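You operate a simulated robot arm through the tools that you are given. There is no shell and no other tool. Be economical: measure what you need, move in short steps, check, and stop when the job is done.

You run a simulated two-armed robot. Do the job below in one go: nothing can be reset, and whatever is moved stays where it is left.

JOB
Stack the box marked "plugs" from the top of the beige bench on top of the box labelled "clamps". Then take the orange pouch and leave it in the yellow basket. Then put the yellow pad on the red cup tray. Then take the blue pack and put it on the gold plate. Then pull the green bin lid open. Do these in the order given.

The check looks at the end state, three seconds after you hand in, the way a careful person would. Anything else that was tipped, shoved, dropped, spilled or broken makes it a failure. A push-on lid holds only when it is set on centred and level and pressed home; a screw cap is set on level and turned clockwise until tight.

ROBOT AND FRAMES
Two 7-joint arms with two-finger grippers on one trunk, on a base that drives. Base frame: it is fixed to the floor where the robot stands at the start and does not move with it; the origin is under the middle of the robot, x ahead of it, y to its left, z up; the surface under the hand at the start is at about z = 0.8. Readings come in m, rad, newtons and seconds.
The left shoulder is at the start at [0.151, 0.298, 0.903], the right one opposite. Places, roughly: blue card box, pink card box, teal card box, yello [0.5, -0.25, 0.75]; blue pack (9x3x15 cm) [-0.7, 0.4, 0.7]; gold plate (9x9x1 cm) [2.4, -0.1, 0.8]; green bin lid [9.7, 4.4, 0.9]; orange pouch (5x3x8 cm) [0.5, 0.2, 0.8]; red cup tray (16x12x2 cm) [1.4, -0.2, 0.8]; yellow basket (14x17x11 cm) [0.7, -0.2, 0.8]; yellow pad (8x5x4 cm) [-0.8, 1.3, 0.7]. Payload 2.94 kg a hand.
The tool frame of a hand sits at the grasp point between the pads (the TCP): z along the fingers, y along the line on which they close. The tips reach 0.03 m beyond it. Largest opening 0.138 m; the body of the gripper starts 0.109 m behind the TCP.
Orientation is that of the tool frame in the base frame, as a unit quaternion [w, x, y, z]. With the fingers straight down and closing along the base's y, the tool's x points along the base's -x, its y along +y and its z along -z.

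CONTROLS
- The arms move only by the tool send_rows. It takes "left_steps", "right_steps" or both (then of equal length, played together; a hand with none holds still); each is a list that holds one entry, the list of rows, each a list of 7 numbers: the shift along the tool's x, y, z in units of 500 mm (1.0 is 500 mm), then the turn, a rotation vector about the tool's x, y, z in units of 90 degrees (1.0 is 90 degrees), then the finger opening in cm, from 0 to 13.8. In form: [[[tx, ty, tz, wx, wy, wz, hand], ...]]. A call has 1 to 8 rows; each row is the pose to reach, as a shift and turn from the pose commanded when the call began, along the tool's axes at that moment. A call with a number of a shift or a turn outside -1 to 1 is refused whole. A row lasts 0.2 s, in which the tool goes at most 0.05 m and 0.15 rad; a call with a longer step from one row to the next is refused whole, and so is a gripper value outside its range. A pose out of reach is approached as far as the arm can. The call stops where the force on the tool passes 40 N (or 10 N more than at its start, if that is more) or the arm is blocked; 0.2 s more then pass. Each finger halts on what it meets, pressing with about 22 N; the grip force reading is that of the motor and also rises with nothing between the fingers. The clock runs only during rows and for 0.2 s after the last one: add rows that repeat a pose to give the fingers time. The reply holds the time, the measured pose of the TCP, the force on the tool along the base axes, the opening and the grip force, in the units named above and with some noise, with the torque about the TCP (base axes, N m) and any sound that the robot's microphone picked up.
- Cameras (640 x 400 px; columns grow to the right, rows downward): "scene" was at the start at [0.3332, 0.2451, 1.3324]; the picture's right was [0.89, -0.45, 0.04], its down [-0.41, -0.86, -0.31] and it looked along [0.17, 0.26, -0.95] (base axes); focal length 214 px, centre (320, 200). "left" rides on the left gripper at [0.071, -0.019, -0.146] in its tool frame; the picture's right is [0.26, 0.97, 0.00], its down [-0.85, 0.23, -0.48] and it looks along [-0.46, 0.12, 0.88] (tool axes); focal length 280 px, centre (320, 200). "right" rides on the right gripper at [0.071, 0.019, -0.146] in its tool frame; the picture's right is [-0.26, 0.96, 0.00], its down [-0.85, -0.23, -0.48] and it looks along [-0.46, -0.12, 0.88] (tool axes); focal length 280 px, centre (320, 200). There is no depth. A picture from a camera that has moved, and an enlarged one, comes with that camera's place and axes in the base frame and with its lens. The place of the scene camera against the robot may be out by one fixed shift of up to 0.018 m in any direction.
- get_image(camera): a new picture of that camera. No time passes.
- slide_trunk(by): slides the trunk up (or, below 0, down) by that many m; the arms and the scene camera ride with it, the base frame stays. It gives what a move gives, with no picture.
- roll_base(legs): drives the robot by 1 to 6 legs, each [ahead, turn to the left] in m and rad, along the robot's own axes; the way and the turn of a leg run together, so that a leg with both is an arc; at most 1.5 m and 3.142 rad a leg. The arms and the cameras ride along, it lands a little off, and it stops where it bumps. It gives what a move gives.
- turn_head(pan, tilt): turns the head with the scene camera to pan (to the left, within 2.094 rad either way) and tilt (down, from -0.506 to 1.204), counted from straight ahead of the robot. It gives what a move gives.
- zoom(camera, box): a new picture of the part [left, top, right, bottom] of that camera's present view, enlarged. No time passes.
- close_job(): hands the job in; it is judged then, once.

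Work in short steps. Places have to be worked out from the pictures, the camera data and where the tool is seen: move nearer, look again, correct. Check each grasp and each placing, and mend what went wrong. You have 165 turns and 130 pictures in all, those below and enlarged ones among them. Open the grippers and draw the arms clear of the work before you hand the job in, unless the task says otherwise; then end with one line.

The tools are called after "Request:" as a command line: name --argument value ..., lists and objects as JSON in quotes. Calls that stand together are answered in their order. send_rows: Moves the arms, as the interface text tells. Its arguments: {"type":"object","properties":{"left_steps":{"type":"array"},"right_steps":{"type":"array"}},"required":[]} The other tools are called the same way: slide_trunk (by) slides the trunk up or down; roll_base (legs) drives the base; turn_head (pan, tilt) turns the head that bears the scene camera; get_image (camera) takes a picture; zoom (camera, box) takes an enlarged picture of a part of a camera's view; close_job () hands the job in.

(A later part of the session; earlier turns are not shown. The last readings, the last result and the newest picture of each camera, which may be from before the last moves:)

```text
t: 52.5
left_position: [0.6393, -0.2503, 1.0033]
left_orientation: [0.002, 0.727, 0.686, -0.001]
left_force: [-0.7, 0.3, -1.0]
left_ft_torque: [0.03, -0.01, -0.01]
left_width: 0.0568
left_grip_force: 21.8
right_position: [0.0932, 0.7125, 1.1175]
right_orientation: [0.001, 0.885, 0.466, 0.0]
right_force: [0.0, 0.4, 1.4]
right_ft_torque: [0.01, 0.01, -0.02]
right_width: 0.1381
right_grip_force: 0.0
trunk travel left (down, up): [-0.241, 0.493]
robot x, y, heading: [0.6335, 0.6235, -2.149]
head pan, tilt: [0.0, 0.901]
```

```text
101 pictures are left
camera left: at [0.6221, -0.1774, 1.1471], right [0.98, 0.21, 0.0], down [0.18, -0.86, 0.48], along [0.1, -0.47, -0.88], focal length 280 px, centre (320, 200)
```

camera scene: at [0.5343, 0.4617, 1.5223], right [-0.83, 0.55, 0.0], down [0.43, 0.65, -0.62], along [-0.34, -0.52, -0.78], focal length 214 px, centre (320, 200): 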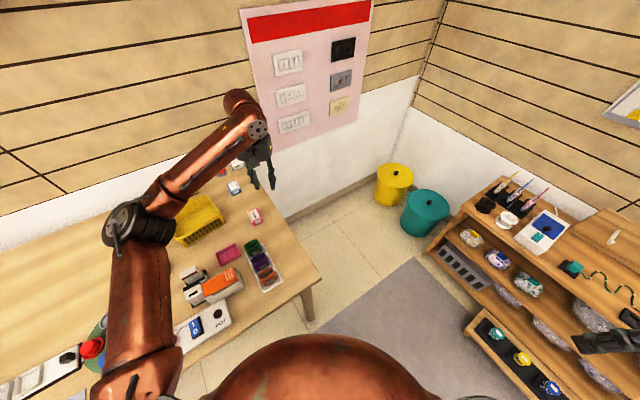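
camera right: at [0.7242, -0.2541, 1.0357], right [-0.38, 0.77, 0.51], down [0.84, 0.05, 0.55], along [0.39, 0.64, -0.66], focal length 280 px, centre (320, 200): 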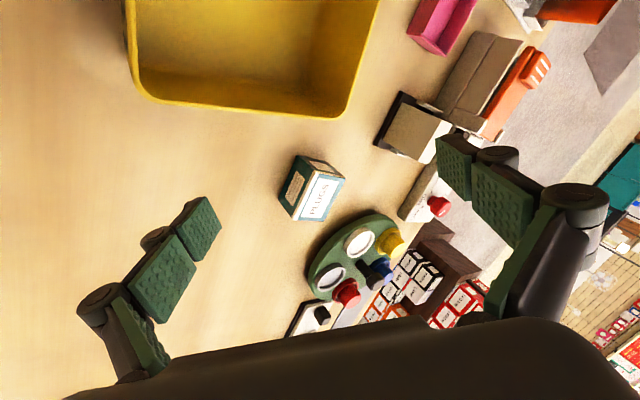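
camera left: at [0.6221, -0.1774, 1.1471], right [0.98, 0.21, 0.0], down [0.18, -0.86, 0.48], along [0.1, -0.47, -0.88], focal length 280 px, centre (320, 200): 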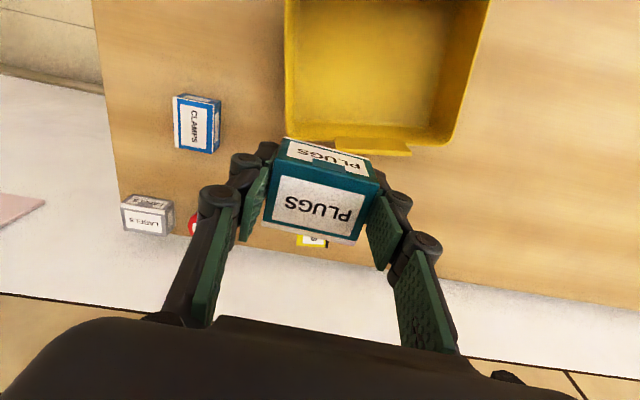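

I zoom in on the clamps box for its corners.

Request:
zoom --camera "left" --box '[140, 70, 260, 170]'

```text
4.00 times, centred on (200, 120) of left
camera zoom: at [0.6221, -0.1774, 1.1471], right [0.98, 0.21, 0.0], down [0.18, -0.86, 0.48], along [0.1, -0.47, -0.88], focal length 1122 px, centre (800, 520)
```

zoom: 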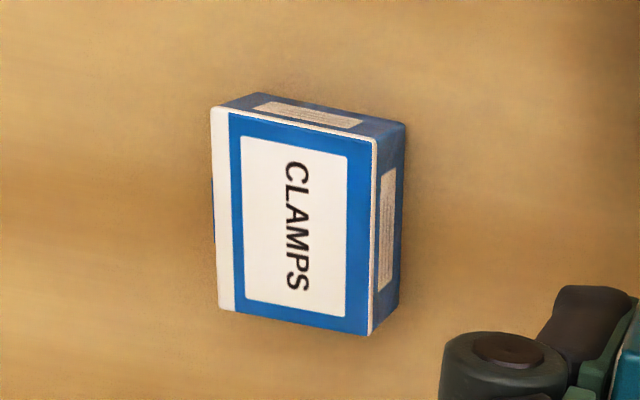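

Clamps box: top centre ≈(0.499,-0.286), top z≈0.827, square with the axes. I carry the plugs box over it and go down to z 0.90.

Request:
send_rows --left_steps '[[[-0.014, -0.046, 0, 0, 0, 0, 0], [-0.034, -0.11, 0, 0, 0, 0, 0], [-0.057, -0.184, 0, 0, 0, 0, 0], [-0.076, -0.246, 0, 0, 0, 0, 0], [-0.086, -0.276, 0.03, 0, 0, 0, 0], [-0.086, -0.276, 0.09, 0, 0, 0, 0], [-0.086, -0.276, 0.16, 0, 0, 0, 0], [-0.086, -0.276, 0.206, 0, 0, 0, 0]]]'

Request:
get_image --camera "left"

Request:
zoom --camera "scene" --box '[140, 100, 340, 225]'

```text
t: 54.3
left_position: [0.4997, -0.2792, 0.8995]
left_orientation: [0.003, 0.727, 0.686, -0.001]
left_force: [0.1, -0.1, -0.8]
left_ft_torque: [0.02, -0.05, -0.05]
left_width: 0.057
left_grip_force: 22.0
left hand out of reach, approached as far as the arm can: row 4, 5, 6, 7, 8
right_position: [0.0936, 0.7126, 1.1166]
right_orientation: [0.001, 0.885, 0.466, 0.0]
right_force: [0.1, -0.1, -0.9]
right_ft_torque: [0.01, -0.04, -0.04]
right_width: 0.1381
right_grip_force: 0.0
trunk travel left (down, up): [-0.241, 0.493]
robot x, y, heading: [0.6368, 0.6208, -2.155]
head pan, tilt: [0.0, 0.901]
```

```text
99 pictures are left
camera left: at [0.483, -0.2065, 1.0441], right [0.98, 0.21, 0.0], down [0.18, -0.86, 0.48], along [0.1, -0.47, -0.88], focal length 280 px, centre (320, 200)
```

left: 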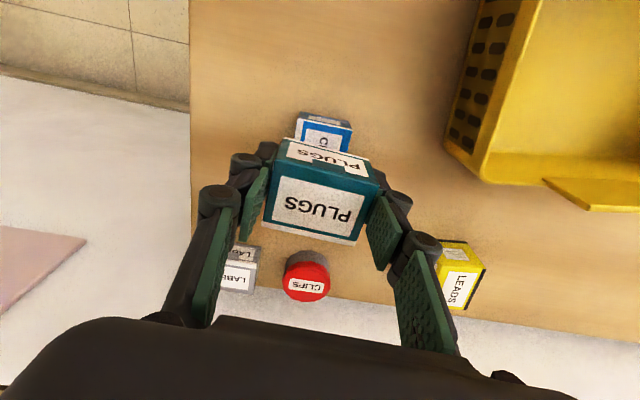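

```text
3.20 times, centred on (240, 162) of scene
camera zoom: at [0.5334, 0.4617, 1.5222], right [-0.83, 0.55, 0.0], down [0.43, 0.65, -0.62], along [-0.34, -0.52, -0.78], focal length 686 px, centre (576, 320)
```

zoom: 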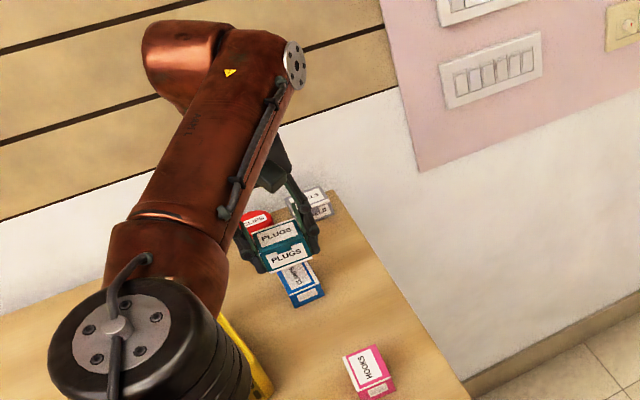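

Reach ends 7 mm short in y. I lift 5 cm and draw back, drive 6 cm nearer, then resume.

Request:
send_rows --left_steps '[[[0, 0, -0.03, 0, 0, 0, 0], [0.03, 0.01, -0.08, 0, 0, 0, 0], [0.08, 0.04, -0.1, 0, 0, 0, 0], [0.1, 0.06, -0.1, 0, 0, 0, 0]]]'

Request:
roll_base --legs '[[0.07, 0]]'

```text
t: 55.3
left_position: [0.5039, -0.266, 0.9313]
left_orientation: [0.001, 0.729, 0.685, 0.002]
left_force: [0.9, 1.0, -0.1]
left_ft_torque: [-0.01, 0.0, 0.02]
left_width: 0.0572
left_grip_force: 22.1
left hand out of reach, approached as far as the arm can: row 2, 3, 4
right_position: [0.0939, 0.7125, 1.1174]
right_orientation: [0.001, 0.885, 0.466, -0.001]
right_force: [0.0, 0.3, 0.1]
right_ft_torque: [-0.03, -0.03, -0.01]
right_width: 0.1381
right_grip_force: 0.0
trunk travel left (down, up): [-0.241, 0.493]
robot x, y, heading: [0.6334, 0.6215, -2.155]
head pan, tilt: [0.0, 0.901]
```

```text
t: 56.3
left_position: [0.463, -0.3168, 0.9412]
left_orientation: [0.004, 0.733, 0.681, -0.002]
left_force: [-1.0, 1.4, -1.5]
left_ft_torque: [-0.18, -0.01, 0.05]
left_width: 0.0571
left_grip_force: 21.9
right_position: [0.0607, 0.6668, 1.1182]
right_orientation: [0.005, 0.886, 0.464, -0.005]
right_force: [0.6, 1.5, -0.7]
right_ft_torque: [-0.15, 0.06, 0.01]
right_width: 0.1379
right_grip_force: 0.0
trunk travel left (down, up): [-0.241, 0.493]
robot x, y, heading: [0.5983, 0.5634, -2.151]
head pan, tilt: [0.0, 0.901]
```

Base is closer now. I move the hand back over the clamps box and check the response.

Request:
send_rows --left_steps '[[[0.03, 0.03, 0, 0, 0, 0, 0], [0.067, 0.067, 0, 0, 0, 0, 0], [0.067, 0.067, 0.01, 0, 0, 0, 0]]]'

```text
t: 57.1
left_position: [0.4617, -0.3199, 0.9374]
left_orientation: [0.003, 0.733, 0.68, -0.001]
left_force: [-0.4, 0.2, -0.6]
left_ft_torque: [0.02, 0.02, -0.01]
left_width: 0.0571
left_grip_force: 21.6
left hand out of reach, approached as far as the arm can: row 1, 2, 3
right_position: [0.0606, 0.662, 1.1188]
right_orientation: [0.003, 0.886, 0.464, -0.004]
right_force: [0.0, 0.8, 0.6]
right_ft_torque: [0.04, -0.03, 0.02]
right_width: 0.1381
right_grip_force: 0.1
trunk travel left (down, up): [-0.241, 0.493]
robot x, y, heading: [0.599, 0.5599, -2.159]
head pan, tilt: [0.0, 0.901]
```

The command isn't followed, so it is probably a joint limit (wrist yaw against the arm) rather than distance. I test by turning the hand back towards the robot's heading while staying in the air.

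Request:
send_rows --left_steps '[[[0.01, 0.01, -0.02, 0, 0, 0.08, 0], [0.03, 0.03, -0.04, 0, 0, 0.16, 0], [0.06, 0.06, -0.04, 0, 0, 0.24, 0], [0.06, 0.06, -0.04, 0, 0, 0.32, 0]]]'

Request:
get_image --camera "scene"

```text
t: 58.1
left_position: [0.462, -0.3164, 0.9596]
left_orientation: [0.001, 0.856, 0.517, 0.0]
left_force: [-0.7, -0.2, 0.0]
left_ft_torque: [0.01, -0.01, 0.03]
left_width: 0.0571
left_grip_force: 22.2
left hand out of reach, approached as far as the arm can: row 1, 2, 3, 4
right_position: [0.0605, 0.6627, 1.1178]
right_orientation: [0.004, 0.886, 0.464, -0.004]
right_force: [0.3, 0.0, -0.1]
right_ft_torque: [0.01, 0.0, -0.02]
right_width: 0.138
right_grip_force: 0.0
trunk travel left (down, up): [-0.241, 0.493]
robot x, y, heading: [0.5959, 0.5641, -2.16]
head pan, tilt: [0.0, 0.901]
```

```text
97 pictures are left
camera scene: at [0.4953, 0.4036, 1.5223], right [-0.83, 0.55, 0.0], down [0.43, 0.65, -0.62], along [-0.34, -0.52, -0.78], focal length 214 px, centre (320, 200)
```

scene: 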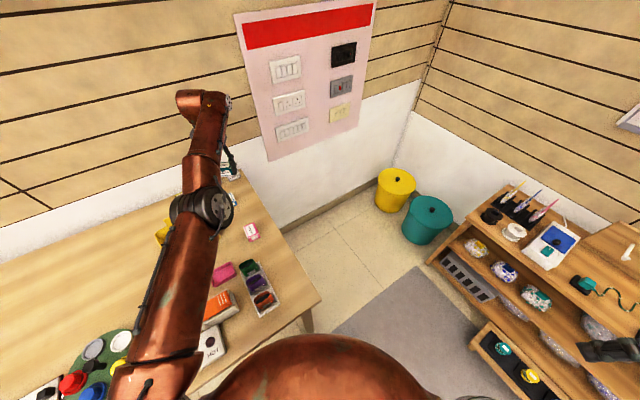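

The arm is almost straight towards the clamps. I pull the hand straight back toward the shoulder and give it time.

Request:
send_rows --left_steps '[[[0.08, 0, -0.02, 0, 0, 0, 0], [0.16, 0, -0.04, 0, 0, 0, 0], [0.24, 0, -0.04, 0, 0, 0, 0], [0.24, 0, -0.04, 0, 0, 0, 0], [0.24, 0, -0.04, 0, 0, 0, 0]]]'

```text
t: 59.3
left_position: [0.4676, -0.3151, 0.9794]
left_orientation: [0.001, 0.856, 0.517, 0.002]
left_force: [-1.0, -0.3, -1.0]
left_ft_torque: [-0.03, -0.02, 0.0]
left_width: 0.0573
left_grip_force: 22.3
left hand out of reach, approached as far as the arm can: row 1, 2, 3, 4, 5
right_position: [0.062, 0.663, 1.1203]
right_orientation: [0.003, 0.886, 0.464, -0.004]
right_force: [0.7, 0.9, -0.1]
right_ft_torque: [0.03, 0.02, -0.03]
right_width: 0.1381
right_grip_force: 0.2
trunk travel left (down, up): [-0.241, 0.493]
robot x, y, heading: [0.5968, 0.5664, -2.155]
head pan, tilt: [0.0, 0.901]
```

I hold with repeated rows to see whether it is slowly converging.

Request:
send_rows --left_steps '[[[0, 0, 0, 0, 0, 0, 0], [0, 0, 0, 0, 0, 0, 0], [0, 0, 0, 0, 0, 0, 0], [0, 0, 0, 0, 0, 0, 0], [0, 0, 0, 0, 0, 0, 0], [0, 0, 0, 0, 0, 0, 0], [0, 0, 0, 0, 0, 0, 0], [0, 0, 0, 0, 0, 0, 0]]]'

Request:
get_image --camera "left"

```text
t: 61.1
left_position: [0.4679, -0.3142, 0.9807]
left_orientation: [0.001, 0.855, 0.518, 0.003]
left_force: [-0.1, 1.1, -0.7]
left_ft_torque: [0.01, 0.0, -0.02]
left_width: 0.0573
left_grip_force: 21.8
right_position: [0.0625, 0.6634, 1.1195]
right_orientation: [0.003, 0.886, 0.464, -0.005]
right_force: [-0.2, -0.5, 0.4]
right_ft_torque: [0.01, -0.03, -0.03]
right_width: 0.1378
right_grip_force: 0.1
trunk travel left (down, up): [-0.241, 0.493]
robot x, y, heading: [0.5961, 0.5643, -2.158]
head pan, tilt: [0.0, 0.901]
```

```text
96 pictures are left
camera left: at [0.4812, -0.2431, 1.1242], right [0.98, -0.22, 0.0], down [-0.19, -0.86, 0.47], along [-0.1, -0.46, -0.88], focal length 280 px, centre (320, 200)
```

left: 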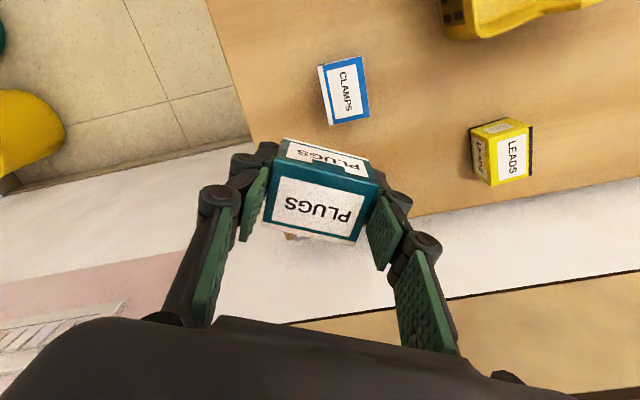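

The IK seems stuck in this straight posture. I rise and swing sideways to the robot's left to get it out of it.

Request:
send_rows --left_steps '[[[0, 0.05, -0.05, 0, 0, 0, 0], [0, 0.12, -0.1, 0, 0, 0, 0], [0.02, 0.19, -0.15, 0, 0, 0, 0], [0.05, 0.26, -0.18, 0, 0, 0, 0], [0.1, 0.32, -0.2, 0, 0, 0, 0], [0.15, 0.38, -0.2, 0, 0, 0, 0], [0.2, 0.44, -0.2, 0, 0, 0, 0], [0.25, 0.5, -0.2, 0, 0, 0, 0]]]'

```text
t: 62.9
left_position: [0.6963, -0.3389, 1.083]
left_orientation: [0.001, 0.856, 0.517, 0.0]
left_force: [0.6, -0.4, -1.0]
left_ft_torque: [0.05, 0.0, 0.0]
left_width: 0.0572
left_grip_force: 22.2
left hand out of reach, approached as far as the arm can: row 2, 3, 4, 6, 7, 8
right_position: [0.0616, 0.6617, 1.1202]
right_orientation: [0.003, 0.886, 0.464, -0.004]
right_force: [0.1, -0.3, -0.2]
right_ft_torque: [0.05, 0.02, -0.02]
right_width: 0.1379
right_grip_force: 0.1
trunk travel left (down, up): [-0.241, 0.493]
robot x, y, heading: [0.5987, 0.5649, -2.155]
head pan, tilt: [0.0, 0.901]
```

It swings. Now I try pulling back in +y.

Request:
send_rows --left_steps '[[[0.08, -0.04, 0, 0, 0, 0, 0], [0.16, -0.08, 0, 0, 0, 0, 0], [0.24, -0.12, 0, 0, 0, 0, 0], [0.32, -0.16, 0, 0, 0, 0, 0]]]'

Request:
get_image --camera "scene"

```text
t: 63.9
left_position: [0.696, -0.3383, 1.0844]
left_orientation: [0.001, 0.856, 0.518, 0.001]
left_force: [-0.6, 0.8, -0.2]
left_ft_torque: [0.03, 0.07, -0.02]
left_width: 0.0572
left_grip_force: 21.8
left hand out of reach, approached as far as the arm can: row 1, 2, 3, 4
right_position: [0.0626, 0.6626, 1.1188]
right_orientation: [0.003, 0.886, 0.464, -0.004]
right_force: [0.4, -0.1, -0.3]
right_ft_torque: [0.02, -0.02, 0.03]
right_width: 0.1383
right_grip_force: 0.0
trunk travel left (down, up): [-0.241, 0.493]
robot x, y, heading: [0.5964, 0.564, -2.152]
head pan, tilt: [0.0, 0.901]
```

```text
95 pictures are left
camera scene: at [0.4961, 0.4026, 1.5222], right [-0.83, 0.55, 0.0], down [0.43, 0.65, -0.62], along [-0.34, -0.52, -0.78], focal length 214 px, centre (320, 200)
```

scene: 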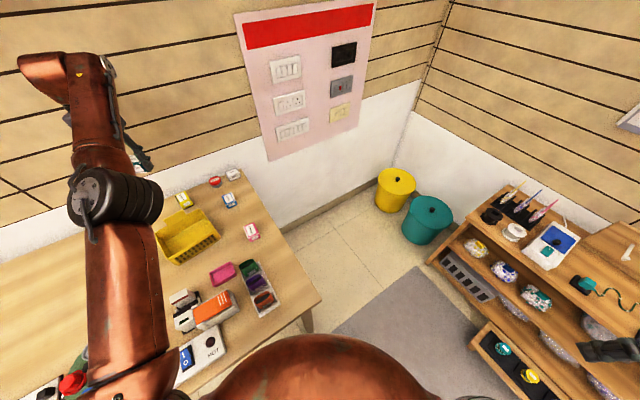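

The arm is stretched up and out. I raise the trunk 0.2 m for a better shoulder height, then lower the hand while drawing it in.

Request:
slide_trunk --by 0.2

Request:
send_rows --left_steps '[[[0.03, 0, 0.06, 0, 0, 0, 0], [0.06, 0, 0.12, 0, 0, 0, 0], [0.09, 0, 0.18, 0, 0, 0, 0], [0.12, 0, 0.24, 0, 0, 0, 0], [0.16, 0, 0.28, 0, 0, 0, 0], [0.2, 0, 0.32, 0, 0, 0, 0]]]'

Request:
get_image --camera "scene"

```text
t: 66.1
left_position: [0.7216, -0.3018, 1.3521]
left_orientation: [0.024, 0.855, 0.517, -0.048]
left_force: [0.4, -0.8, -1.4]
left_ft_torque: [-0.05, 0.05, -0.01]
left_width: 0.057
left_grip_force: 21.8
right_position: [0.0619, 0.6623, 1.3191]
right_orientation: [0.003, 0.886, 0.464, -0.004]
right_force: [-0.3, 0.3, 0.0]
right_ft_torque: [0.01, 0.01, 0.02]
right_width: 0.1378
right_grip_force: 0.0
trunk travel left (down, up): [-0.441, 0.293]
robot x, y, heading: [0.5945, 0.5637, -2.159]
head pan, tilt: [0.0, 0.901]
```

```text
t: 67.5
left_position: [0.7207, -0.3013, 1.3522]
left_orientation: [0.024, 0.854, 0.517, -0.048]
left_force: [0.0, 1.1, -0.5]
left_ft_torque: [0.02, -0.01, 0.02]
left_width: 0.0572
left_grip_force: 22.0
left hand out of reach, approached as far as the arm can: row 1, 2, 3, 4, 5, 6
right_position: [0.0619, 0.6645, 1.3185]
right_orientation: [0.005, 0.886, 0.464, -0.005]
right_force: [-0.5, 0.2, -0.6]
right_ft_torque: [0.0, -0.01, -0.02]
right_width: 0.138
right_grip_force: 0.1
trunk travel left (down, up): [-0.441, 0.293]
robot x, y, heading: [0.5994, 0.5643, -2.153]
head pan, tilt: [0.0, 0.901]
```

```text
94 pictures are left
camera scene: at [0.5549, 0.4919, 1.7255], right [-0.83, 0.55, 0.0], down [0.43, 0.65, -0.62], along [-0.34, -0.52, -0.78], focal length 214 px, centre (320, 200)
```

scene: 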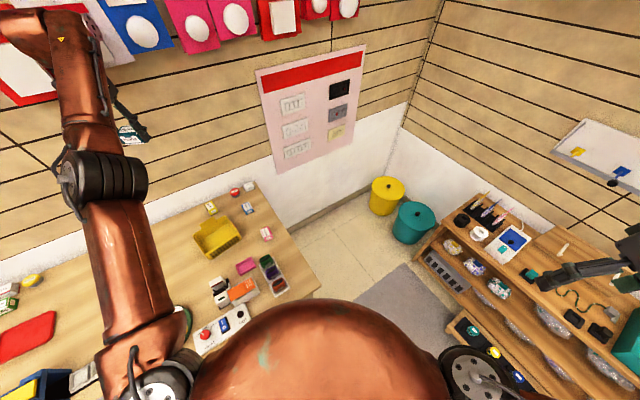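

The wrist has ridden up against the wall; I back the base away first.

Request:
roll_base --legs '[[-0.3, 0]]'

Request:
get_image --camera "scene"

```text
t: 69.5
left_position: [0.8881, -0.0515, 1.3532]
left_orientation: [0.024, 0.854, 0.518, -0.049]
left_force: [-0.2, -0.1, -0.4]
left_ft_torque: [-0.02, 0.01, 0.02]
left_width: 0.0572
left_grip_force: 22.0
right_position: [0.2266, 0.9113, 1.3185]
right_orientation: [0.002, 0.885, 0.465, -0.005]
right_force: [-0.1, 0.1, 0.6]
right_ft_torque: [-0.08, 0.0, -0.02]
right_width: 0.138
right_grip_force: 0.1
trunk travel left (down, up): [-0.441, 0.293]
robot x, y, heading: [0.7581, 0.8147, -2.151]
head pan, tilt: [0.0, 0.901]
```

```text
93 pictures are left
camera scene: at [0.7202, 0.7416, 1.7256], right [-0.83, 0.55, 0.0], down [0.43, 0.65, -0.62], along [-0.34, -0.52, -0.78], focal length 214 px, centre (320, 200)
```

scene: 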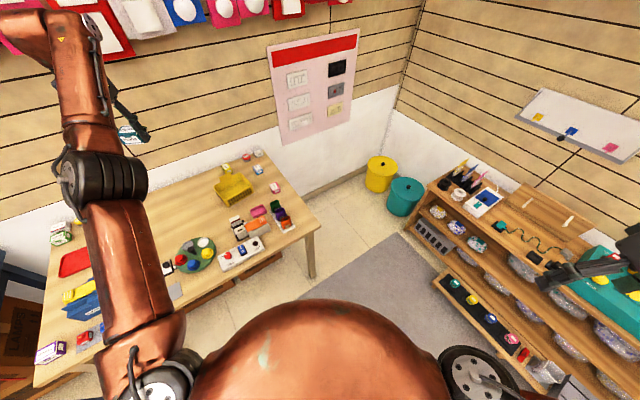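

The trunk leans back as it rises (camera went back), which cut the reach. I lower it again by 0.2 and try to draw the hand in.

Request:
slide_trunk --by -0.2

Request:
send_rows --left_steps '[[[0.06, 0, -0.0, 0, 0, 0, 0], [0.12, 0, -0.0, 0, 0, 0, 0], [0.18, 0, -0.0, 0, 0, 0, 0], [0.24, 0, -0.0, 0, 0, 0, 0]]]'

```text
t: 71.7
left_position: [0.8625, -0.0893, 1.0836]
left_orientation: [0.001, 0.855, 0.518, 0.001]
left_force: [0.6, 1.2, -0.7]
left_ft_torque: [-0.04, 0.04, 0.03]
left_width: 0.0572
left_grip_force: 21.8
right_position: [0.2238, 0.9079, 1.1174]
right_orientation: [0.002, 0.886, 0.465, -0.001]
right_force: [0.1, -0.6, 0.1]
right_ft_torque: [0.0, 0.01, 0.02]
right_width: 0.138
right_grip_force: 0.1
trunk travel left (down, up): [-0.241, 0.493]
robot x, y, heading: [0.7608, 0.8104, -2.148]
head pan, tilt: [0.0, 0.901]
```

```text
t: 72.7
left_position: [0.8617, -0.0897, 1.0816]
left_orientation: [0.001, 0.854, 0.52, 0.001]
left_force: [-0.2, 0.4, -1.6]
left_ft_torque: [0.01, 0.04, -0.02]
left_width: 0.0573
left_grip_force: 22.3
left hand out of reach, approached as far as the arm can: row 1, 2, 3, 4
right_position: [0.2229, 0.9074, 1.1177]
right_orientation: [0.0, 0.886, 0.464, 0.0]
right_force: [-0.2, -0.4, 0.3]
right_ft_torque: [0.02, 0.02, -0.04]
right_width: 0.1379
right_grip_force: 0.1
trunk travel left (down, up): [-0.241, 0.493]
robot x, y, heading: [0.7629, 0.8126, -2.15]
head pan, tilt: [0.0, 0.901]
```

I test single directions: straight down 5 cm.

Request:
send_rows --left_steps '[[[0, 0, 0.04, 0, 0, 0, 0], [0, 0, 0.1, 0, 0, 0, 0]]]'

Request:
send_rows --left_steps '[[[0, 0, 0, 0, 0.06, 0, 0], [0, 0, 0, 0, 0.12, 0, 0]]]'

```text
t: 73.3
left_position: [0.8532, -0.0937, 1.086]
left_orientation: [0.012, 0.865, 0.502, 0.002]
left_force: [-0.9, -0.3, -1.0]
left_ft_torque: [0.01, 0.02, -0.03]
left_width: 0.0571
left_grip_force: 22.2
left hand out of reach, approached as far as the arm can: row 1, 2
right_position: [0.2238, 0.907, 1.1179]
right_orientation: [0.0, 0.885, 0.465, 0.0]
right_force: [0.6, -0.7, 0.0]
right_ft_torque: [-0.03, 0.04, -0.01]
right_width: 0.1381
right_grip_force: 0.1
trunk travel left (down, up): [-0.241, 0.493]
robot x, y, heading: [0.7621, 0.8093, -2.155]
head pan, tilt: [0.0, 0.901]
```

```text
t: 73.9
left_position: [0.8539, -0.0902, 1.0873]
left_orientation: [0.009, 0.861, 0.509, 0.004]
left_force: [0.1, -0.4, -1.6]
left_ft_torque: [0.04, -0.02, -0.04]
left_width: 0.0572
left_grip_force: 21.9
left hand out of reach, approached as far as the arm can: row 1, 2
right_position: [0.224, 0.9079, 1.1182]
right_orientation: [0.001, 0.885, 0.465, 0.001]
right_force: [0.6, -0.5, 0.3]
right_ft_torque: [-0.01, -0.04, -0.02]
right_width: 0.1377
right_grip_force: 0.0
trunk travel left (down, up): [-0.241, 0.493]
robot x, y, heading: [0.7632, 0.8139, -2.153]
head pan, tilt: [0.0, 0.901]
```

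Several small probing moves in the free air, to see which directions respond.

Request:
send_rows --left_steps '[[[0, 0, 0, 0, -0.08, 0, 0], [0, 0, 0, 0, -0.16, 0, 0]]]'

Request:
send_rows --left_steps '[[[0, 0.08, 0, 0, 0, 0, 0], [0, 0.16, 0, 0, 0, 0, 0]]]'

Request:
send_rows --left_steps '[[[0, 0, -0.06, 0, 0, 0, 0], [0, 0, -0.12, 0, 0, 0, 0]]]'

Request:
send_rows --left_steps '[[[0, 0, 0, 0, 0, 0.08, 0], [0, 0, 0, 0, 0, 0.16, 0]]]'

Request:
get_image --camera "scene"

```text
t: 74.5
left_position: [0.8402, -0.1082, 1.1393]
left_orientation: [0.068, 0.864, 0.496, -0.055]
left_force: [0.7, 0.2, -0.3]
left_ft_torque: [-0.08, -0.02, 0.0]
left_width: 0.057
left_grip_force: 22.2
left hand out of reach, approached as far as the arm can: row 1, 2
right_position: [0.2228, 0.9103, 1.1176]
right_orientation: [0.002, 0.885, 0.465, -0.001]
right_force: [0.4, 1.3, 0.5]
right_ft_torque: [-0.17, -0.01, 0.01]
right_width: 0.1381
right_grip_force: 0.1
trunk travel left (down, up): [-0.241, 0.493]
robot x, y, heading: [0.7577, 0.8138, -2.151]
head pan, tilt: [0.0, 0.901]
```

```text
t: 75.1
left_position: [0.873, -0.1139, 1.1325]
left_orientation: [0.067, 0.865, 0.495, -0.053]
left_force: [-1.5, 0.3, 0.3]
left_ft_torque: [0.0, -0.11, 0.01]
left_width: 0.0569
left_grip_force: 21.9
left hand out of reach, approached as far as the arm can: row 1, 2
right_position: [0.2225, 0.9073, 1.1164]
right_orientation: [0.001, 0.885, 0.465, 0.001]
right_force: [-0.9, 0.6, 1.9]
right_ft_torque: [0.04, -0.1, -0.03]
right_width: 0.1381
right_grip_force: 0.1
trunk travel left (down, up): [-0.241, 0.493]
robot x, y, heading: [0.7626, 0.808, -2.153]
head pan, tilt: [0.0, 0.901]
```

```text
t: 75.7
left_position: [0.8721, -0.0936, 1.1915]
left_orientation: [0.067, 0.865, 0.494, -0.054]
left_force: [-1.5, -0.1, -1.3]
left_ft_torque: [-0.02, -0.13, 0.01]
left_width: 0.057
left_grip_force: 22.1
left hand out of reach, approached as far as the arm can: row 2
right_position: [0.2191, 0.9084, 1.1156]
right_orientation: [0.002, 0.886, 0.464, 0.002]
right_force: [-1.3, 1.0, 0.2]
right_ft_torque: [-0.09, -0.12, 0.0]
right_width: 0.1379
right_grip_force: 0.0
trunk travel left (down, up): [-0.241, 0.493]
robot x, y, heading: [0.7628, 0.8121, -2.158]
head pan, tilt: [0.0, 0.901]
```

```text
t: 76.3
left_position: [0.8799, -0.0969, 1.1901]
left_orientation: [0.072, 0.919, 0.384, -0.046]
left_force: [0.9, -0.8, -0.8]
left_ft_torque: [0.0, 0.03, -0.03]
left_width: 0.0573
left_grip_force: 22.3
right_position: [0.2247, 0.9069, 1.1183]
right_orientation: [0.0, 0.886, 0.465, 0.0]
right_force: [0.1, 0.5, 0.7]
right_ft_torque: [0.01, 0.02, 0.05]
right_width: 0.138
right_grip_force: 0.1
trunk travel left (down, up): [-0.241, 0.493]
robot x, y, heading: [0.7635, 0.8073, -2.155]
head pan, tilt: [0.0, 0.901]
```

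```text
92 pictures are left
camera scene: at [0.662, 0.6513, 1.5223], right [-0.83, 0.55, 0.0], down [0.43, 0.65, -0.62], along [-0.34, -0.52, -0.78], focal length 214 px, centre (320, 200)
```

scene: 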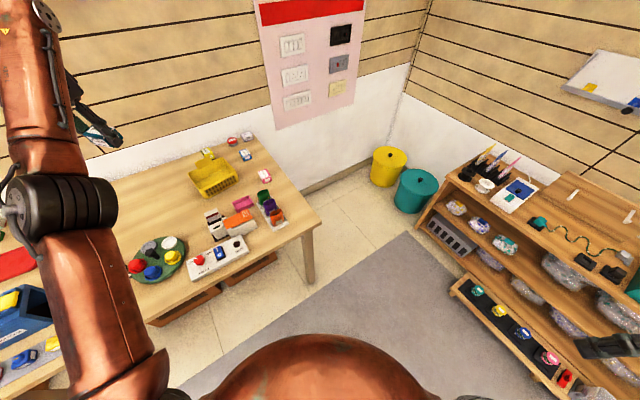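

Tilting the fingertips outward responds – the wrist pitch was the limiting joint. I tilt further outward while pulling in.

Request:
send_rows --left_steps '[[[0.03, 0, 0, 0, -0.08, 0, 0], [0.08, 0, 0, 0, -0.16, 0, 0], [0.14, 0, 0, 0, -0.24, 0, 0], [0.2, 0, 0, 0, -0.32, 0, 0], [0.28, 0, 0, 0, -0.36, 0, 0], [0.36, 0, 0, 0, -0.4, 0, 0]]]'

Request:
get_image --camera "scene"

```text
t: 77.7
left_position: [0.8675, -0.103, 1.3439]
left_orientation: [0.241, 0.897, 0.334, -0.163]
left_force: [-0.3, 2.7, -0.8]
left_ft_torque: [-0.14, -0.03, 0.01]
left_width: 0.0571
left_grip_force: 21.3
left hand out of reach, approached as far as the arm can: row 1, 2, 3, 4, 5, 6
right_position: [0.2218, 0.9126, 1.1166]
right_orientation: [0.004, 0.886, 0.464, 0.0]
right_force: [-0.2, 2.0, -0.4]
right_ft_torque: [-0.31, -0.02, -0.01]
right_width: 0.138
right_grip_force: 0.0
trunk travel left (down, up): [-0.241, 0.493]
robot x, y, heading: [0.7578, 0.8129, -2.154]
head pan, tilt: [0.0, 0.901]
```

```text
91 pictures are left
camera scene: at [0.6597, 0.6586, 1.5232], right [-0.83, 0.55, 0.0], down [0.43, 0.65, -0.62], along [-0.34, -0.52, -0.78], focal length 214 px, centre (320, 200)
```

scene: 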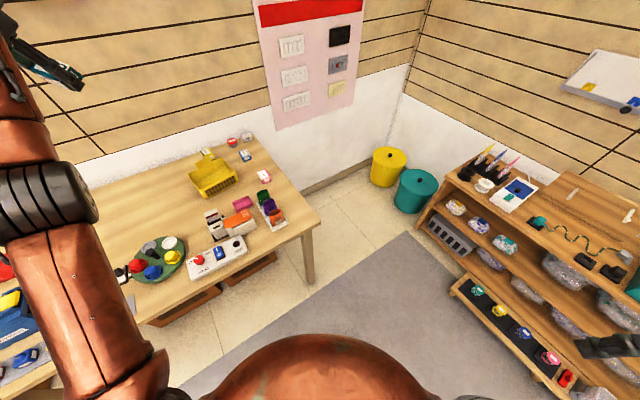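

Likely the elbow passed slightly through straight and sits on its stop. I push outward along the arm to re-straighten it, then pull back inward along the arm.

Request:
send_rows --left_steps '[[[-0.066, 0.068, -0.013, 0, 0, 0, 0], [-0.132, 0.136, -0.026, 0, 0, 0, 0], [-0.198, 0.204, -0.039, 0, 0, 0, 0], [-0.132, 0.136, -0.026, 0, 0, 0, 0], [-0.066, 0.068, -0.013, 0, 0, 0, 0], [0, 0, 0, 0, 0, 0, 0], [0.066, -0.068, 0.013, 0, 0, 0, 0], [0.132, -0.136, 0.026, 0, 0, 0, 0]]]'

Request:
send_rows --left_steps '[[[0.066, -0.068, 0.013, 0, 0, 0, 0], [0.132, -0.136, 0.026, 0, 0, 0, 0], [0.198, -0.204, 0.039, 0, 0, 0, 0], [0.198, -0.204, 0.039, 0, 0, 0, 0]]]'

```text
t: 79.5
left_position: [0.8624, -0.0281, 1.2786]
left_orientation: [0.239, 0.897, 0.334, -0.162]
left_force: [-0.9, 0.8, 0.1]
left_ft_torque: [-0.1, -0.19, 0.17]
left_width: 0.0572
left_grip_force: 22.2
left hand out of reach, approached as far as the arm can: row 1, 2, 3, 4, 5, 6
right_position: [0.2187, 0.9118, 1.1146]
right_orientation: [0.004, 0.886, 0.464, 0.002]
right_force: [-1.3, 1.4, 0.3]
right_ft_torque: [-0.17, -0.13, -0.03]
right_width: 0.1377
right_grip_force: 0.2
trunk travel left (down, up): [-0.241, 0.493]
robot x, y, heading: [0.7636, 0.8158, -2.154]
head pan, tilt: [0.0, 0.901]
```

```text
t: 80.5
left_position: [0.8685, 0.0757, 1.1806]
left_orientation: [0.238, 0.897, 0.335, -0.163]
left_force: [0.7, -0.5, -0.8]
left_ft_torque: [0.03, 0.02, -0.02]
left_width: 0.0571
left_grip_force: 21.6
right_position: [0.2238, 0.907, 1.1173]
right_orientation: [0.001, 0.886, 0.465, 0.001]
right_force: [-0.5, -0.7, 0.0]
right_ft_torque: [0.0, 0.01, -0.02]
right_width: 0.1379
right_grip_force: 0.1
trunk travel left (down, up): [-0.241, 0.493]
robot x, y, heading: [0.7572, 0.8126, -2.149]
head pan, tilt: [0.0, 0.901]
```

Freed. Note: trunk height moves the shoulders back, so lowering it gives reach. I lower the trunk 0.15 and re-level the hand.

Request:
slide_trunk --by -0.15

```text
t: 82.2
left_position: [0.8693, 0.0761, 1.033]
left_orientation: [0.238, 0.897, 0.335, -0.163]
left_force: [-0.6, 0.8, 0.1]
left_ft_torque: [0.0, 0.02, 0.0]
left_width: 0.0572
left_grip_force: 22.2
right_position: [0.1863, 0.8503, 0.9391]
right_orientation: [-0.042, 0.882, 0.464, 0.077]
right_force: [0.5, 1.0, -0.2]
right_ft_torque: [-0.04, 0.02, -0.05]
right_width: 0.138
right_grip_force: 0.1
trunk travel left (down, up): [-0.091, 0.643]
robot x, y, heading: [0.7604, 0.8176, -2.151]
head pan, tilt: [0.0, 0.901]
```

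Now I level the hand and align it with the world axes.

Request:
send_rows --left_steps '[[[0, 0, 0, 0.0104, 0.047, -0.062, 0], [0, 0, 0, 0.0209, 0.094, -0.124, 0], [0, 0, 0, 0.0313, 0.141, -0.186, 0], [0, 0, 0, 0.0418, 0.188, -0.248, 0], [0, 0, 0, 0.0522, 0.235, -0.31, 0], [0, 0, 0, 0.0626, 0.282, -0.372, 0], [0, 0, 0, 0.0731, 0.329, -0.434, 0], [0, 0, 0, 0.0835, 0.376, -0.496, 0]]]'

Request:
roll_base --legs '[[0.22, 0]]'

Request:
get_image --camera "scene"

```text
t: 84.0
left_position: [0.8684, 0.0762, 1.0314]
left_orientation: [-0.002, 0.725, 0.688, 0.002]
left_force: [0.4, -0.8, -1.1]
left_ft_torque: [-0.01, -0.01, 0.0]
left_width: 0.057
left_grip_force: 22.0
right_position: [0.186, 0.8494, 0.9391]
right_orientation: [-0.042, 0.882, 0.463, 0.079]
right_force: [0.1, 0.1, 0.1]
right_ft_torque: [-0.03, 0.01, 0.0]
right_width: 0.1381
right_grip_force: 0.2
trunk travel left (down, up): [-0.091, 0.643]
robot x, y, heading: [0.7613, 0.81, -2.154]
head pan, tilt: [0.0, 0.901]
```

```text
t: 85.7
left_position: [0.7449, -0.1093, 1.0304]
left_orientation: [-0.003, 0.726, 0.687, 0.002]
left_force: [-0.7, -0.7, -0.2]
left_ft_torque: [0.02, -0.02, -0.01]
left_width: 0.057
left_grip_force: 22.5
right_position: [0.0636, 0.6642, 0.939]
right_orientation: [-0.043, 0.882, 0.463, 0.078]
right_force: [-1.3, -0.6, 0.5]
right_ft_torque: [0.04, -0.04, 0.0]
right_width: 0.1376
right_grip_force: 0.1
trunk travel left (down, up): [-0.091, 0.643]
robot x, y, heading: [0.6379, 0.6294, -2.153]
head pan, tilt: [0.0, 0.901]
```

```text
90 pictures are left
camera scene: at [0.4622, 0.3509, 1.355], right [-0.83, 0.55, 0.0], down [0.43, 0.65, -0.62], along [-0.34, -0.52, -0.78], focal length 214 px, centre (320, 200)
```

scene: 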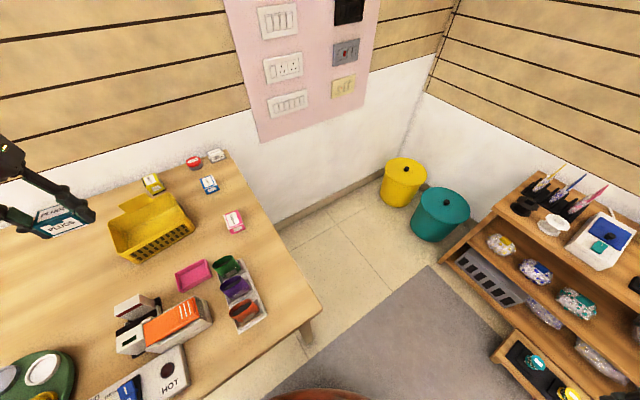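

Good view. I carry the box over the clamps box at z≈1.03.

Request:
send_rows --left_steps '[[[-0.03, -0.038, 0, 0, 0, 0, 0], [-0.08, -0.1, 0, 0, 0, 0, 0], [-0.14, -0.174, 0, 0, 0, 0, 0], [-0.2, -0.248, 0, 0, 0, 0, 0], [-0.26, -0.323, 0, 0, 0, 0, 0], [-0.31, -0.385, 0, 0, 0, 0, 0], [-0.35, -0.435, 0, 0, 0, 0, 0], [-0.379, -0.471, 0, 0, 0, 0, 0]]]'

```text
t: 87.5
left_position: [0.586, -0.1962, 0.9965]
left_orientation: [-0.003, 0.726, 0.688, -0.001]
left_force: [0.0, 0.2, -1.1]
left_ft_torque: [0.04, 0.04, 0.02]
left_width: 0.0572
left_grip_force: 21.8
left hand out of reach, approached as far as the arm can: row 4, 5, 6, 7, 8
right_position: [0.0652, 0.6655, 0.9398]
right_orientation: [-0.043, 0.882, 0.463, 0.079]
right_force: [-0.3, -0.3, -0.1]
right_ft_torque: [0.0, 0.01, 0.01]
right_width: 0.1379
right_grip_force: 0.0
trunk travel left (down, up): [-0.091, 0.643]
robot x, y, heading: [0.6402, 0.6252, -2.155]
head pan, tilt: [0.0, 0.901]
```

Out of reach at this height (wrist pitch again); lower heights should reach further. I draw back slightly, then go lower along x≈0.5.

Request:
send_rows --left_steps '[[[0.08, -0.03, 0.02, 0, 0, 0, 0], [0.16, -0.08, 0.06, 0, 0, 0, 0], [0.18, -0.14, 0.1, 0, 0, 0, 0]]]'

Request:
get_image --camera "scene"

```text
refused: row 2 steps farther than a row can; nothing moved
```

```text
89 pictures are left
camera scene: at [0.4634, 0.3517, 1.3555], right [-0.83, 0.55, 0.0], down [0.43, 0.65, -0.62], along [-0.34, -0.52, -0.78], focal length 214 px, centre (320, 200)
```

scene: 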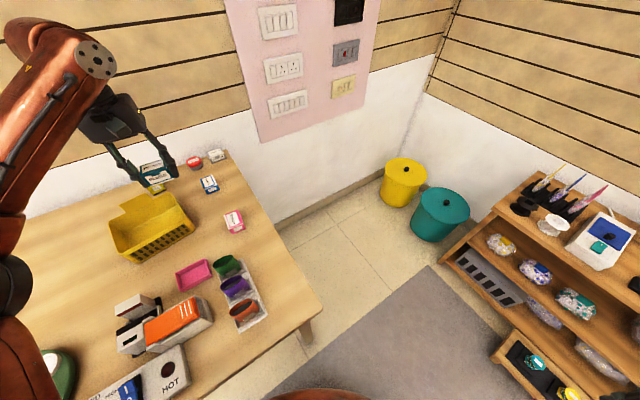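

I'll reposition instead: pull the hand in, then put the base near (0.32,0.58) facing the wall so the hand yaw suits the arm.

Request:
send_rows --left_steps '[[[0.06, 0.03, -0.02, 0, 0, 0, 0], [0.14, 0.06, -0.04, 0, 0, 0, 0], [0.22, 0.09, -0.06, 0, 0, 0, 0], [0.3, 0.132, -0.06, 0, 0, 0.06, 0], [0.36, 0.132, -0.06, 0, 0, 0.14, 0], [0.4, 0.132, -0.06, 0, 0, 0.22, 0], [0.44, 0.132, -0.06, 0, 0, 0.3, 0]]]'

Request:
roll_base --legs '[[0, -0.8]]'

Request:
get_image --camera "scene"

```text
t: 89.1
left_position: [0.6641, 0.0226, 1.0258]
left_orientation: [-0.003, 0.867, 0.499, 0.001]
left_force: [-0.4, -0.6, -1.2]
left_ft_torque: [-0.03, 0.02, -0.03]
left_width: 0.0572
left_grip_force: 22.5
right_position: [0.0637, 0.6655, 0.9403]
right_orientation: [-0.042, 0.882, 0.463, 0.078]
right_force: [-0.5, 0.1, -0.8]
right_ft_torque: [-0.01, 0.01, 0.0]
right_width: 0.1378
right_grip_force: 0.1
trunk travel left (down, up): [-0.091, 0.643]
robot x, y, heading: [0.6383, 0.6277, -2.155]
head pan, tilt: [0.0, 0.901]
```

```text
t: 91.6
left_position: [0.2208, 0.1883, 1.0256]
left_orientation: [-0.002, 0.992, 0.122, 0.001]
left_force: [0.0, -0.9, -1.1]
left_ft_torque: [-0.04, -0.01, 0.0]
left_width: 0.0572
left_grip_force: 22.5
right_position: [0.2654, 1.0678, 0.939]
right_orientation: [-0.008, 0.993, 0.082, 0.089]
right_force: [-1.2, 1.1, -0.3]
right_ft_torque: [-0.03, -0.02, 0.01]
right_width: 0.1381
right_grip_force: 0.0
trunk travel left (down, up): [-0.091, 0.643]
robot x, y, heading: [0.6379, 0.6306, -2.956]
head pan, tilt: [0.0, 0.901]
```

```text
88 pictures are left
camera scene: at [0.3202, 0.5666, 1.3554], right [-0.19, 0.98, 0.0], down [0.77, 0.15, -0.62], along [-0.61, -0.12, -0.78], focal length 214 px, centre (320, 200)
```

scene: 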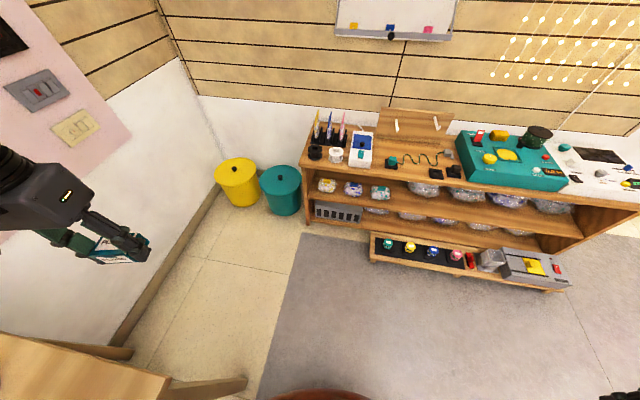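

Path is clear. Drive ahead 0.33 and turn left to face the wall.

Request:
roll_base --legs '[[0.33, 0]]'

Request:
roll_base --legs '[[0, 1.37]]'

Request:
get_image --camera "scene"

```text
t: 93.8
left_position: [-0.1037, 0.1261, 1.025]
left_orientation: [-0.001, 0.992, 0.124, 0.002]
left_force: [-0.3, 0.3, -1.5]
left_ft_torque: [0.01, -0.03, 0.01]
left_width: 0.057
left_grip_force: 21.8
right_position: [-0.0606, 1.0045, 0.9396]
right_orientation: [-0.009, 0.993, 0.083, 0.089]
right_force: [-0.3, 0.2, 0.2]
right_ft_torque: [0.02, -0.01, -0.02]
right_width: 0.1379
right_grip_force: 0.1
trunk travel left (down, up): [-0.091, 0.643]
robot x, y, heading: [0.3168, 0.5652, -2.955]
head pan, tilt: [0.0, 0.901]
```

```text
t: 97.6
left_position: [0.6618, 0.0674, 1.0258]
left_orientation: [-0.003, 0.692, 0.722, 0.0]
left_force: [-0.5, 0.8, -1.0]
left_ft_torque: [0.03, 0.02, 0.01]
left_width: 0.0571
left_grip_force: 22.1
right_position: [-0.1913, 0.2884, 0.9389]
right_orientation: [-0.063, 0.717, 0.692, 0.063]
right_force: [0.0, 0.2, 0.4]
right_ft_torque: [0.02, -0.02, -0.02]
right_width: 0.1381
right_grip_force: 0.1
trunk travel left (down, up): [-0.091, 0.643]
robot x, y, heading: [0.3163, 0.5656, -1.585]
head pan, tilt: [0.0, 0.901]
```

```text
87 pictures are left
camera scene: at [0.3145, 0.2353, 1.3554], right [-1.0, 0.01, 0.0], down [0.01, 0.78, -0.62], along [-0.01, -0.62, -0.78], focal length 214 px, centre (320, 200)
```

scene: 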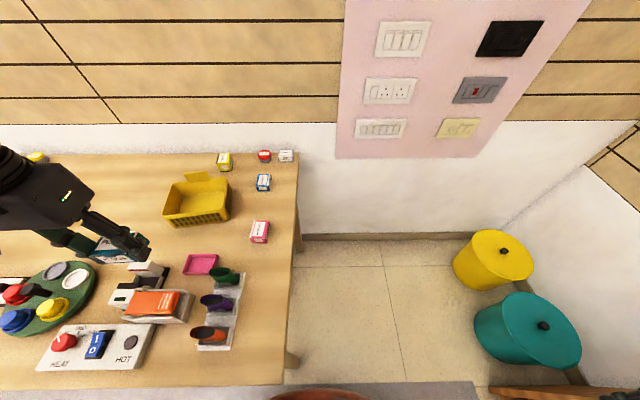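

Good posture. I carry the box toward (0.50,-0.19,0.96).

Request:
send_rows --left_steps '[[[-0.04, -0.03, 0, 0, 0, 0, 0], [-0.1, -0.07, 0.0, 0, 0, 0, 0], [-0.18, -0.12, 0.01, 0, 0, 0.01, 0], [-0.26, -0.17, 0.03, 0, 0, 0.02, 0], [-0.34, -0.22, 0.05, 0, 0, 0.02, 0], [-0.41, -0.27, 0.08, 0, 0, 0.02, 0], [-0.46, -0.32, 0.11, 0, 0, 0.02, 0], [-0.5, -0.347, 0.132, 0, 0, 0.02, 0]]]'

Request:
get_image --camera "left"

```text
t: 99.4
left_position: [0.5649, -0.1077, 0.9703]
left_orientation: [-0.002, 0.703, 0.712, -0.001]
left_force: [-0.4, 0.0, -0.4]
left_ft_torque: [-0.01, -0.01, 0.01]
left_width: 0.057
left_grip_force: 21.8
left hand out of reach, approached as far as the arm can: row 5, 6, 7, 8
right_position: [-0.1922, 0.288, 0.9401]
right_orientation: [-0.062, 0.717, 0.692, 0.063]
right_force: [-0.5, -0.8, 0.3]
right_ft_torque: [0.0, 0.02, -0.02]
right_width: 0.1379
right_grip_force: 0.2
trunk travel left (down, up): [-0.091, 0.643]
robot x, y, heading: [0.3159, 0.567, -1.585]
head pan, tilt: [0.0, 0.901]
```

```text
86 pictures are left
camera left: at [0.5444, -0.0378, 1.1143], right [0.96, 0.27, 0.0], down [0.24, -0.85, 0.47], along [0.13, -0.46, -0.88], focal length 280 px, centre (320, 200)
```

left: 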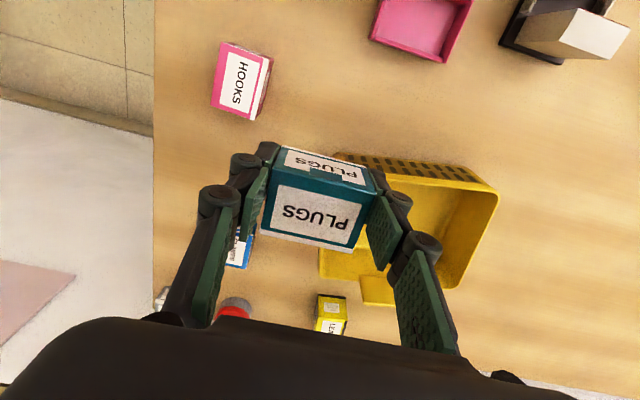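

Limit again at this height; reach should improve lower down. I descend to 0.895 first, then advance between the hooks box and the basket.

Request:
send_rows --left_steps '[[[0, -0.02, 0.05, 0, 0, 0, 0], [0, -0.05, 0.1, 0, 0, 0, 0], [0, -0.06, 0.15, 0, 0, 0, 0]]]'

Request:
send_rows --left_steps '[[[-0.04, -0.01, 0, 0, 0, 0, 0], [-0.08, -0.02, 0, 0, 0, 0, 0], [-0.13, -0.03, 0, 0, 0, 0, 0], [-0.18, -0.04, 0, 0, 0, 0, 0]]]'

```text
t: 100.2
left_position: [0.5355, -0.1068, 0.8933]
left_orientation: [-0.002, 0.703, 0.711, 0.0]
left_force: [0.6, -0.1, -1.2]
left_ft_torque: [0.0, 0.02, -0.01]
left_width: 0.0572
left_grip_force: 21.8
right_position: [-0.1912, 0.286, 0.9408]
right_orientation: [-0.063, 0.716, 0.692, 0.064]
right_force: [-0.9, 0.0, 0.6]
right_ft_torque: [0.0, -0.02, -0.03]
right_width: 0.1377
right_grip_force: 0.1
trunk travel left (down, up): [-0.091, 0.643]
robot x, y, heading: [0.3142, 0.5688, -1.586]
head pan, tilt: [0.0, 0.901]
```

```text
t: 101.2
left_position: [0.5462, -0.1262, 0.8793]
left_orientation: [-0.004, 0.702, 0.712, 0.0]
left_force: [-1.0, -0.4, -0.2]
left_ft_torque: [-0.03, 0.03, -0.01]
left_width: 0.057
left_grip_force: 22.9
left hand out of reach, approached as far as the arm can: row 1, 2, 3, 4
right_position: [-0.1913, 0.2877, 0.9391]
right_orientation: [-0.062, 0.717, 0.692, 0.063]
right_force: [-0.1, 0.3, 0.1]
right_ft_torque: [-0.02, 0.01, -0.01]
right_width: 0.138
right_grip_force: 0.0
trunk travel left (down, up): [-0.091, 0.643]
robot x, y, heading: [0.3148, 0.564, -1.582]
head pan, tilt: [0.0, 0.901]
```

I look at the arm's own posture by turning the head left.

Request:
turn_head --pan 0.9 --tilt 0.7

Request:
get_image --camera "scene"

```text
t: 102.4
left_position: [0.5468, -0.1273, 0.8815]
left_orientation: [-0.003, 0.702, 0.712, -0.001]
left_force: [-0.5, 0.0, -0.9]
left_ft_torque: [0.05, -0.01, -0.02]
left_width: 0.057
left_grip_force: 22.3
right_position: [-0.1911, 0.2877, 0.9388]
right_orientation: [-0.062, 0.716, 0.692, 0.063]
right_force: [0.2, -0.1, 0.1]
right_ft_torque: [0.02, -0.03, 0.01]
right_width: 0.138
right_grip_force: 0.1
trunk travel left (down, up): [-0.091, 0.643]
robot x, y, heading: [0.3155, 0.5697, -1.582]
head pan, tilt: [0.901, 0.7]
```

```text
85 pictures are left
camera scene: at [0.3808, 0.2569, 1.3715], right [-0.63, -0.77, 0.0], down [-0.5, 0.41, -0.76], along [0.59, -0.48, -0.64], focal length 214 px, centre (320, 200)
```

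scene: 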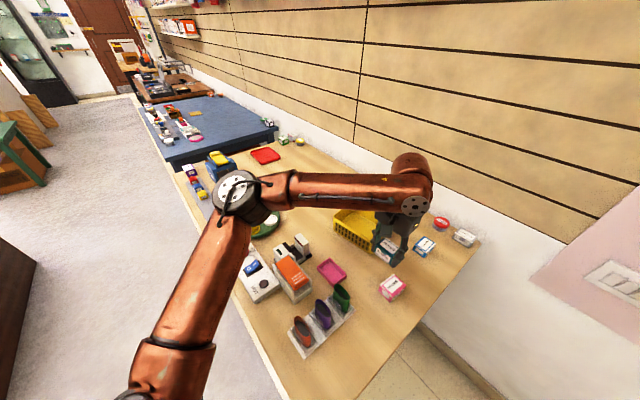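

Elbow is out to the side with lots of bend left, so a wrist joint limits. With the trunk 0.15 higher it reached further earlier; I go back to that height and lower the hand.

Request:
slide_trunk --by 0.15

Request:
send_rows --left_steps '[[[0, -0.02, 0.05, 0, 0, 0, 0], [0, -0.04, 0.1, 0, 0, 0, 0], [0, -0.06, 0.16, 0, 0, 0, 0], [-0.04, -0.07, 0.2, 0, 0, 0, 0], [-0.1, -0.08, 0.22, 0, 0, 0, 0], [-0.15, -0.08, 0.22, 0, 0, 0, 0]]]'

```text
t: 104.1
left_position: [0.5461, -0.0604, 1.1284]
left_orientation: [0.057, 0.7, 0.709, -0.064]
left_force: [-0.6, 0.1, -1.3]
left_ft_torque: [0.08, 0.01, 0.02]
left_width: 0.057
left_grip_force: 22.4
right_position: [-0.1919, 0.2864, 1.089]
right_orientation: [-0.062, 0.716, 0.692, 0.063]
right_force: [0.1, -0.7, 0.7]
right_ft_torque: [0.0, 0.01, -0.02]
right_width: 0.1379
right_grip_force: 0.1
trunk travel left (down, up): [-0.241, 0.493]
robot x, y, heading: [0.3131, 0.5658, -1.588]
head pan, tilt: [0.901, 0.7]
```

```text
t: 105.5
left_position: [0.5449, -0.0878, 1.0208]
left_orientation: [0.059, 0.7, 0.709, -0.065]
left_force: [-0.9, 0.8, -1.1]
left_ft_torque: [-0.02, -0.01, 0.01]
left_width: 0.0571
left_grip_force: 21.9
left hand out of reach, approached as far as the arm can: row 1, 2, 3, 4, 5, 6
right_position: [-0.1917, 0.2885, 1.0886]
right_orientation: [-0.062, 0.717, 0.692, 0.063]
right_force: [-0.3, 0.5, 0.8]
right_ft_torque: [-0.07, 0.02, -0.03]
right_width: 0.1377
right_grip_force: 0.0
trunk travel left (down, up): [-0.241, 0.493]
robot x, y, heading: [0.3135, 0.5671, -1.587]
head pan, tilt: [0.901, 0.7]
```

I test whether turning the hand clockwise (in line with the forearm) frees it: pull back, level, and turn 50°.

Request:
send_rows --left_steps '[[[0.05, 0, -0.02, 0, 0.04, 0, 0], [0.12, 0, -0.02, 0, 0.083, 0, 0], [0.12, 0, -0.02, 0, 0.083, 0.08, 0], [0.12, 0, -0.02, 0, 0.083, 0.16, 0], [0.12, 0, -0.02, 0, 0.083, 0.24, 0], [0.12, 0, -0.02, 0, 0.083, 0.32, 0], [0.12, 0, -0.02, 0, 0.083, 0.4, 0], [0.12, 0, -0.02, 0, 0.083, 0.48, 0]]]'

```text
t: 107.3
left_position: [0.5438, -0.0274, 1.0195]
left_orientation: [0.033, 0.915, 0.403, 0.006]
left_force: [0.2, 0.2, -0.4]
left_ft_torque: [0.03, -0.01, 0.03]
left_width: 0.057
left_grip_force: 21.7
right_position: [-0.1913, 0.2873, 1.0892]
right_orientation: [-0.062, 0.717, 0.692, 0.064]
right_force: [0.1, -0.6, -0.8]
right_ft_torque: [-0.02, -0.01, -0.02]
right_width: 0.138
right_grip_force: 0.0
trunk travel left (down, up): [-0.241, 0.493]
robot x, y, heading: [0.3145, 0.5664, -1.584]
head pan, tilt: [0.901, 0.7]
```

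Now extend: 15 cm toward the wall, 10 cm lower.

Request:
send_rows --left_steps '[[[-0.044, 0.04, 0.043, 0, 0, 0, 0], [-0.088, 0.08, 0.086, 0, 0, 0, 0], [-0.132, 0.12, 0.13, 0, 0, 0, 0], [-0.177, 0.16, 0.173, 0, 0, 0, 0], [-0.221, 0.202, 0.216, 0, 0, 0, 0]]]'

Request:
get_image --camera "scene"

```text
t: 108.5
left_position: [0.6039, -0.0963, 0.9278]
left_orientation: [0.033, 0.914, 0.404, 0.003]
left_force: [-0.7, -0.9, -0.5]
left_ft_torque: [0.09, 0.05, 0.03]
left_width: 0.057
left_grip_force: 22.0
left hand out of reach, approached as far as the arm can: row 1, 2, 3, 4, 5
right_position: [-0.1904, 0.2857, 1.0884]
right_orientation: [-0.063, 0.716, 0.692, 0.064]
right_force: [1.2, -1.3, 0.8]
right_ft_torque: [0.1, 0.07, -0.02]
right_width: 0.1383
right_grip_force: 0.1
trunk travel left (down, up): [-0.241, 0.493]
robot x, y, heading: [0.3131, 0.5675, -1.587]
head pan, tilt: [0.901, 0.7]
```

```text
84 pictures are left
camera scene: at [0.3853, 0.3919, 1.5378], right [-0.63, -0.77, 0.0], down [-0.5, 0.41, -0.76], along [0.59, -0.48, -0.65], focal length 214 px, centre (320, 200)
```

scene: 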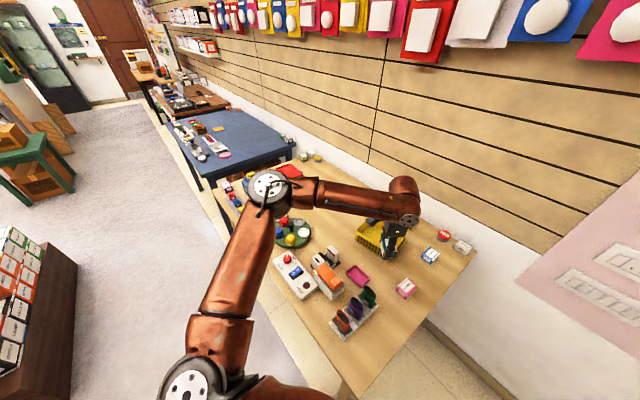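

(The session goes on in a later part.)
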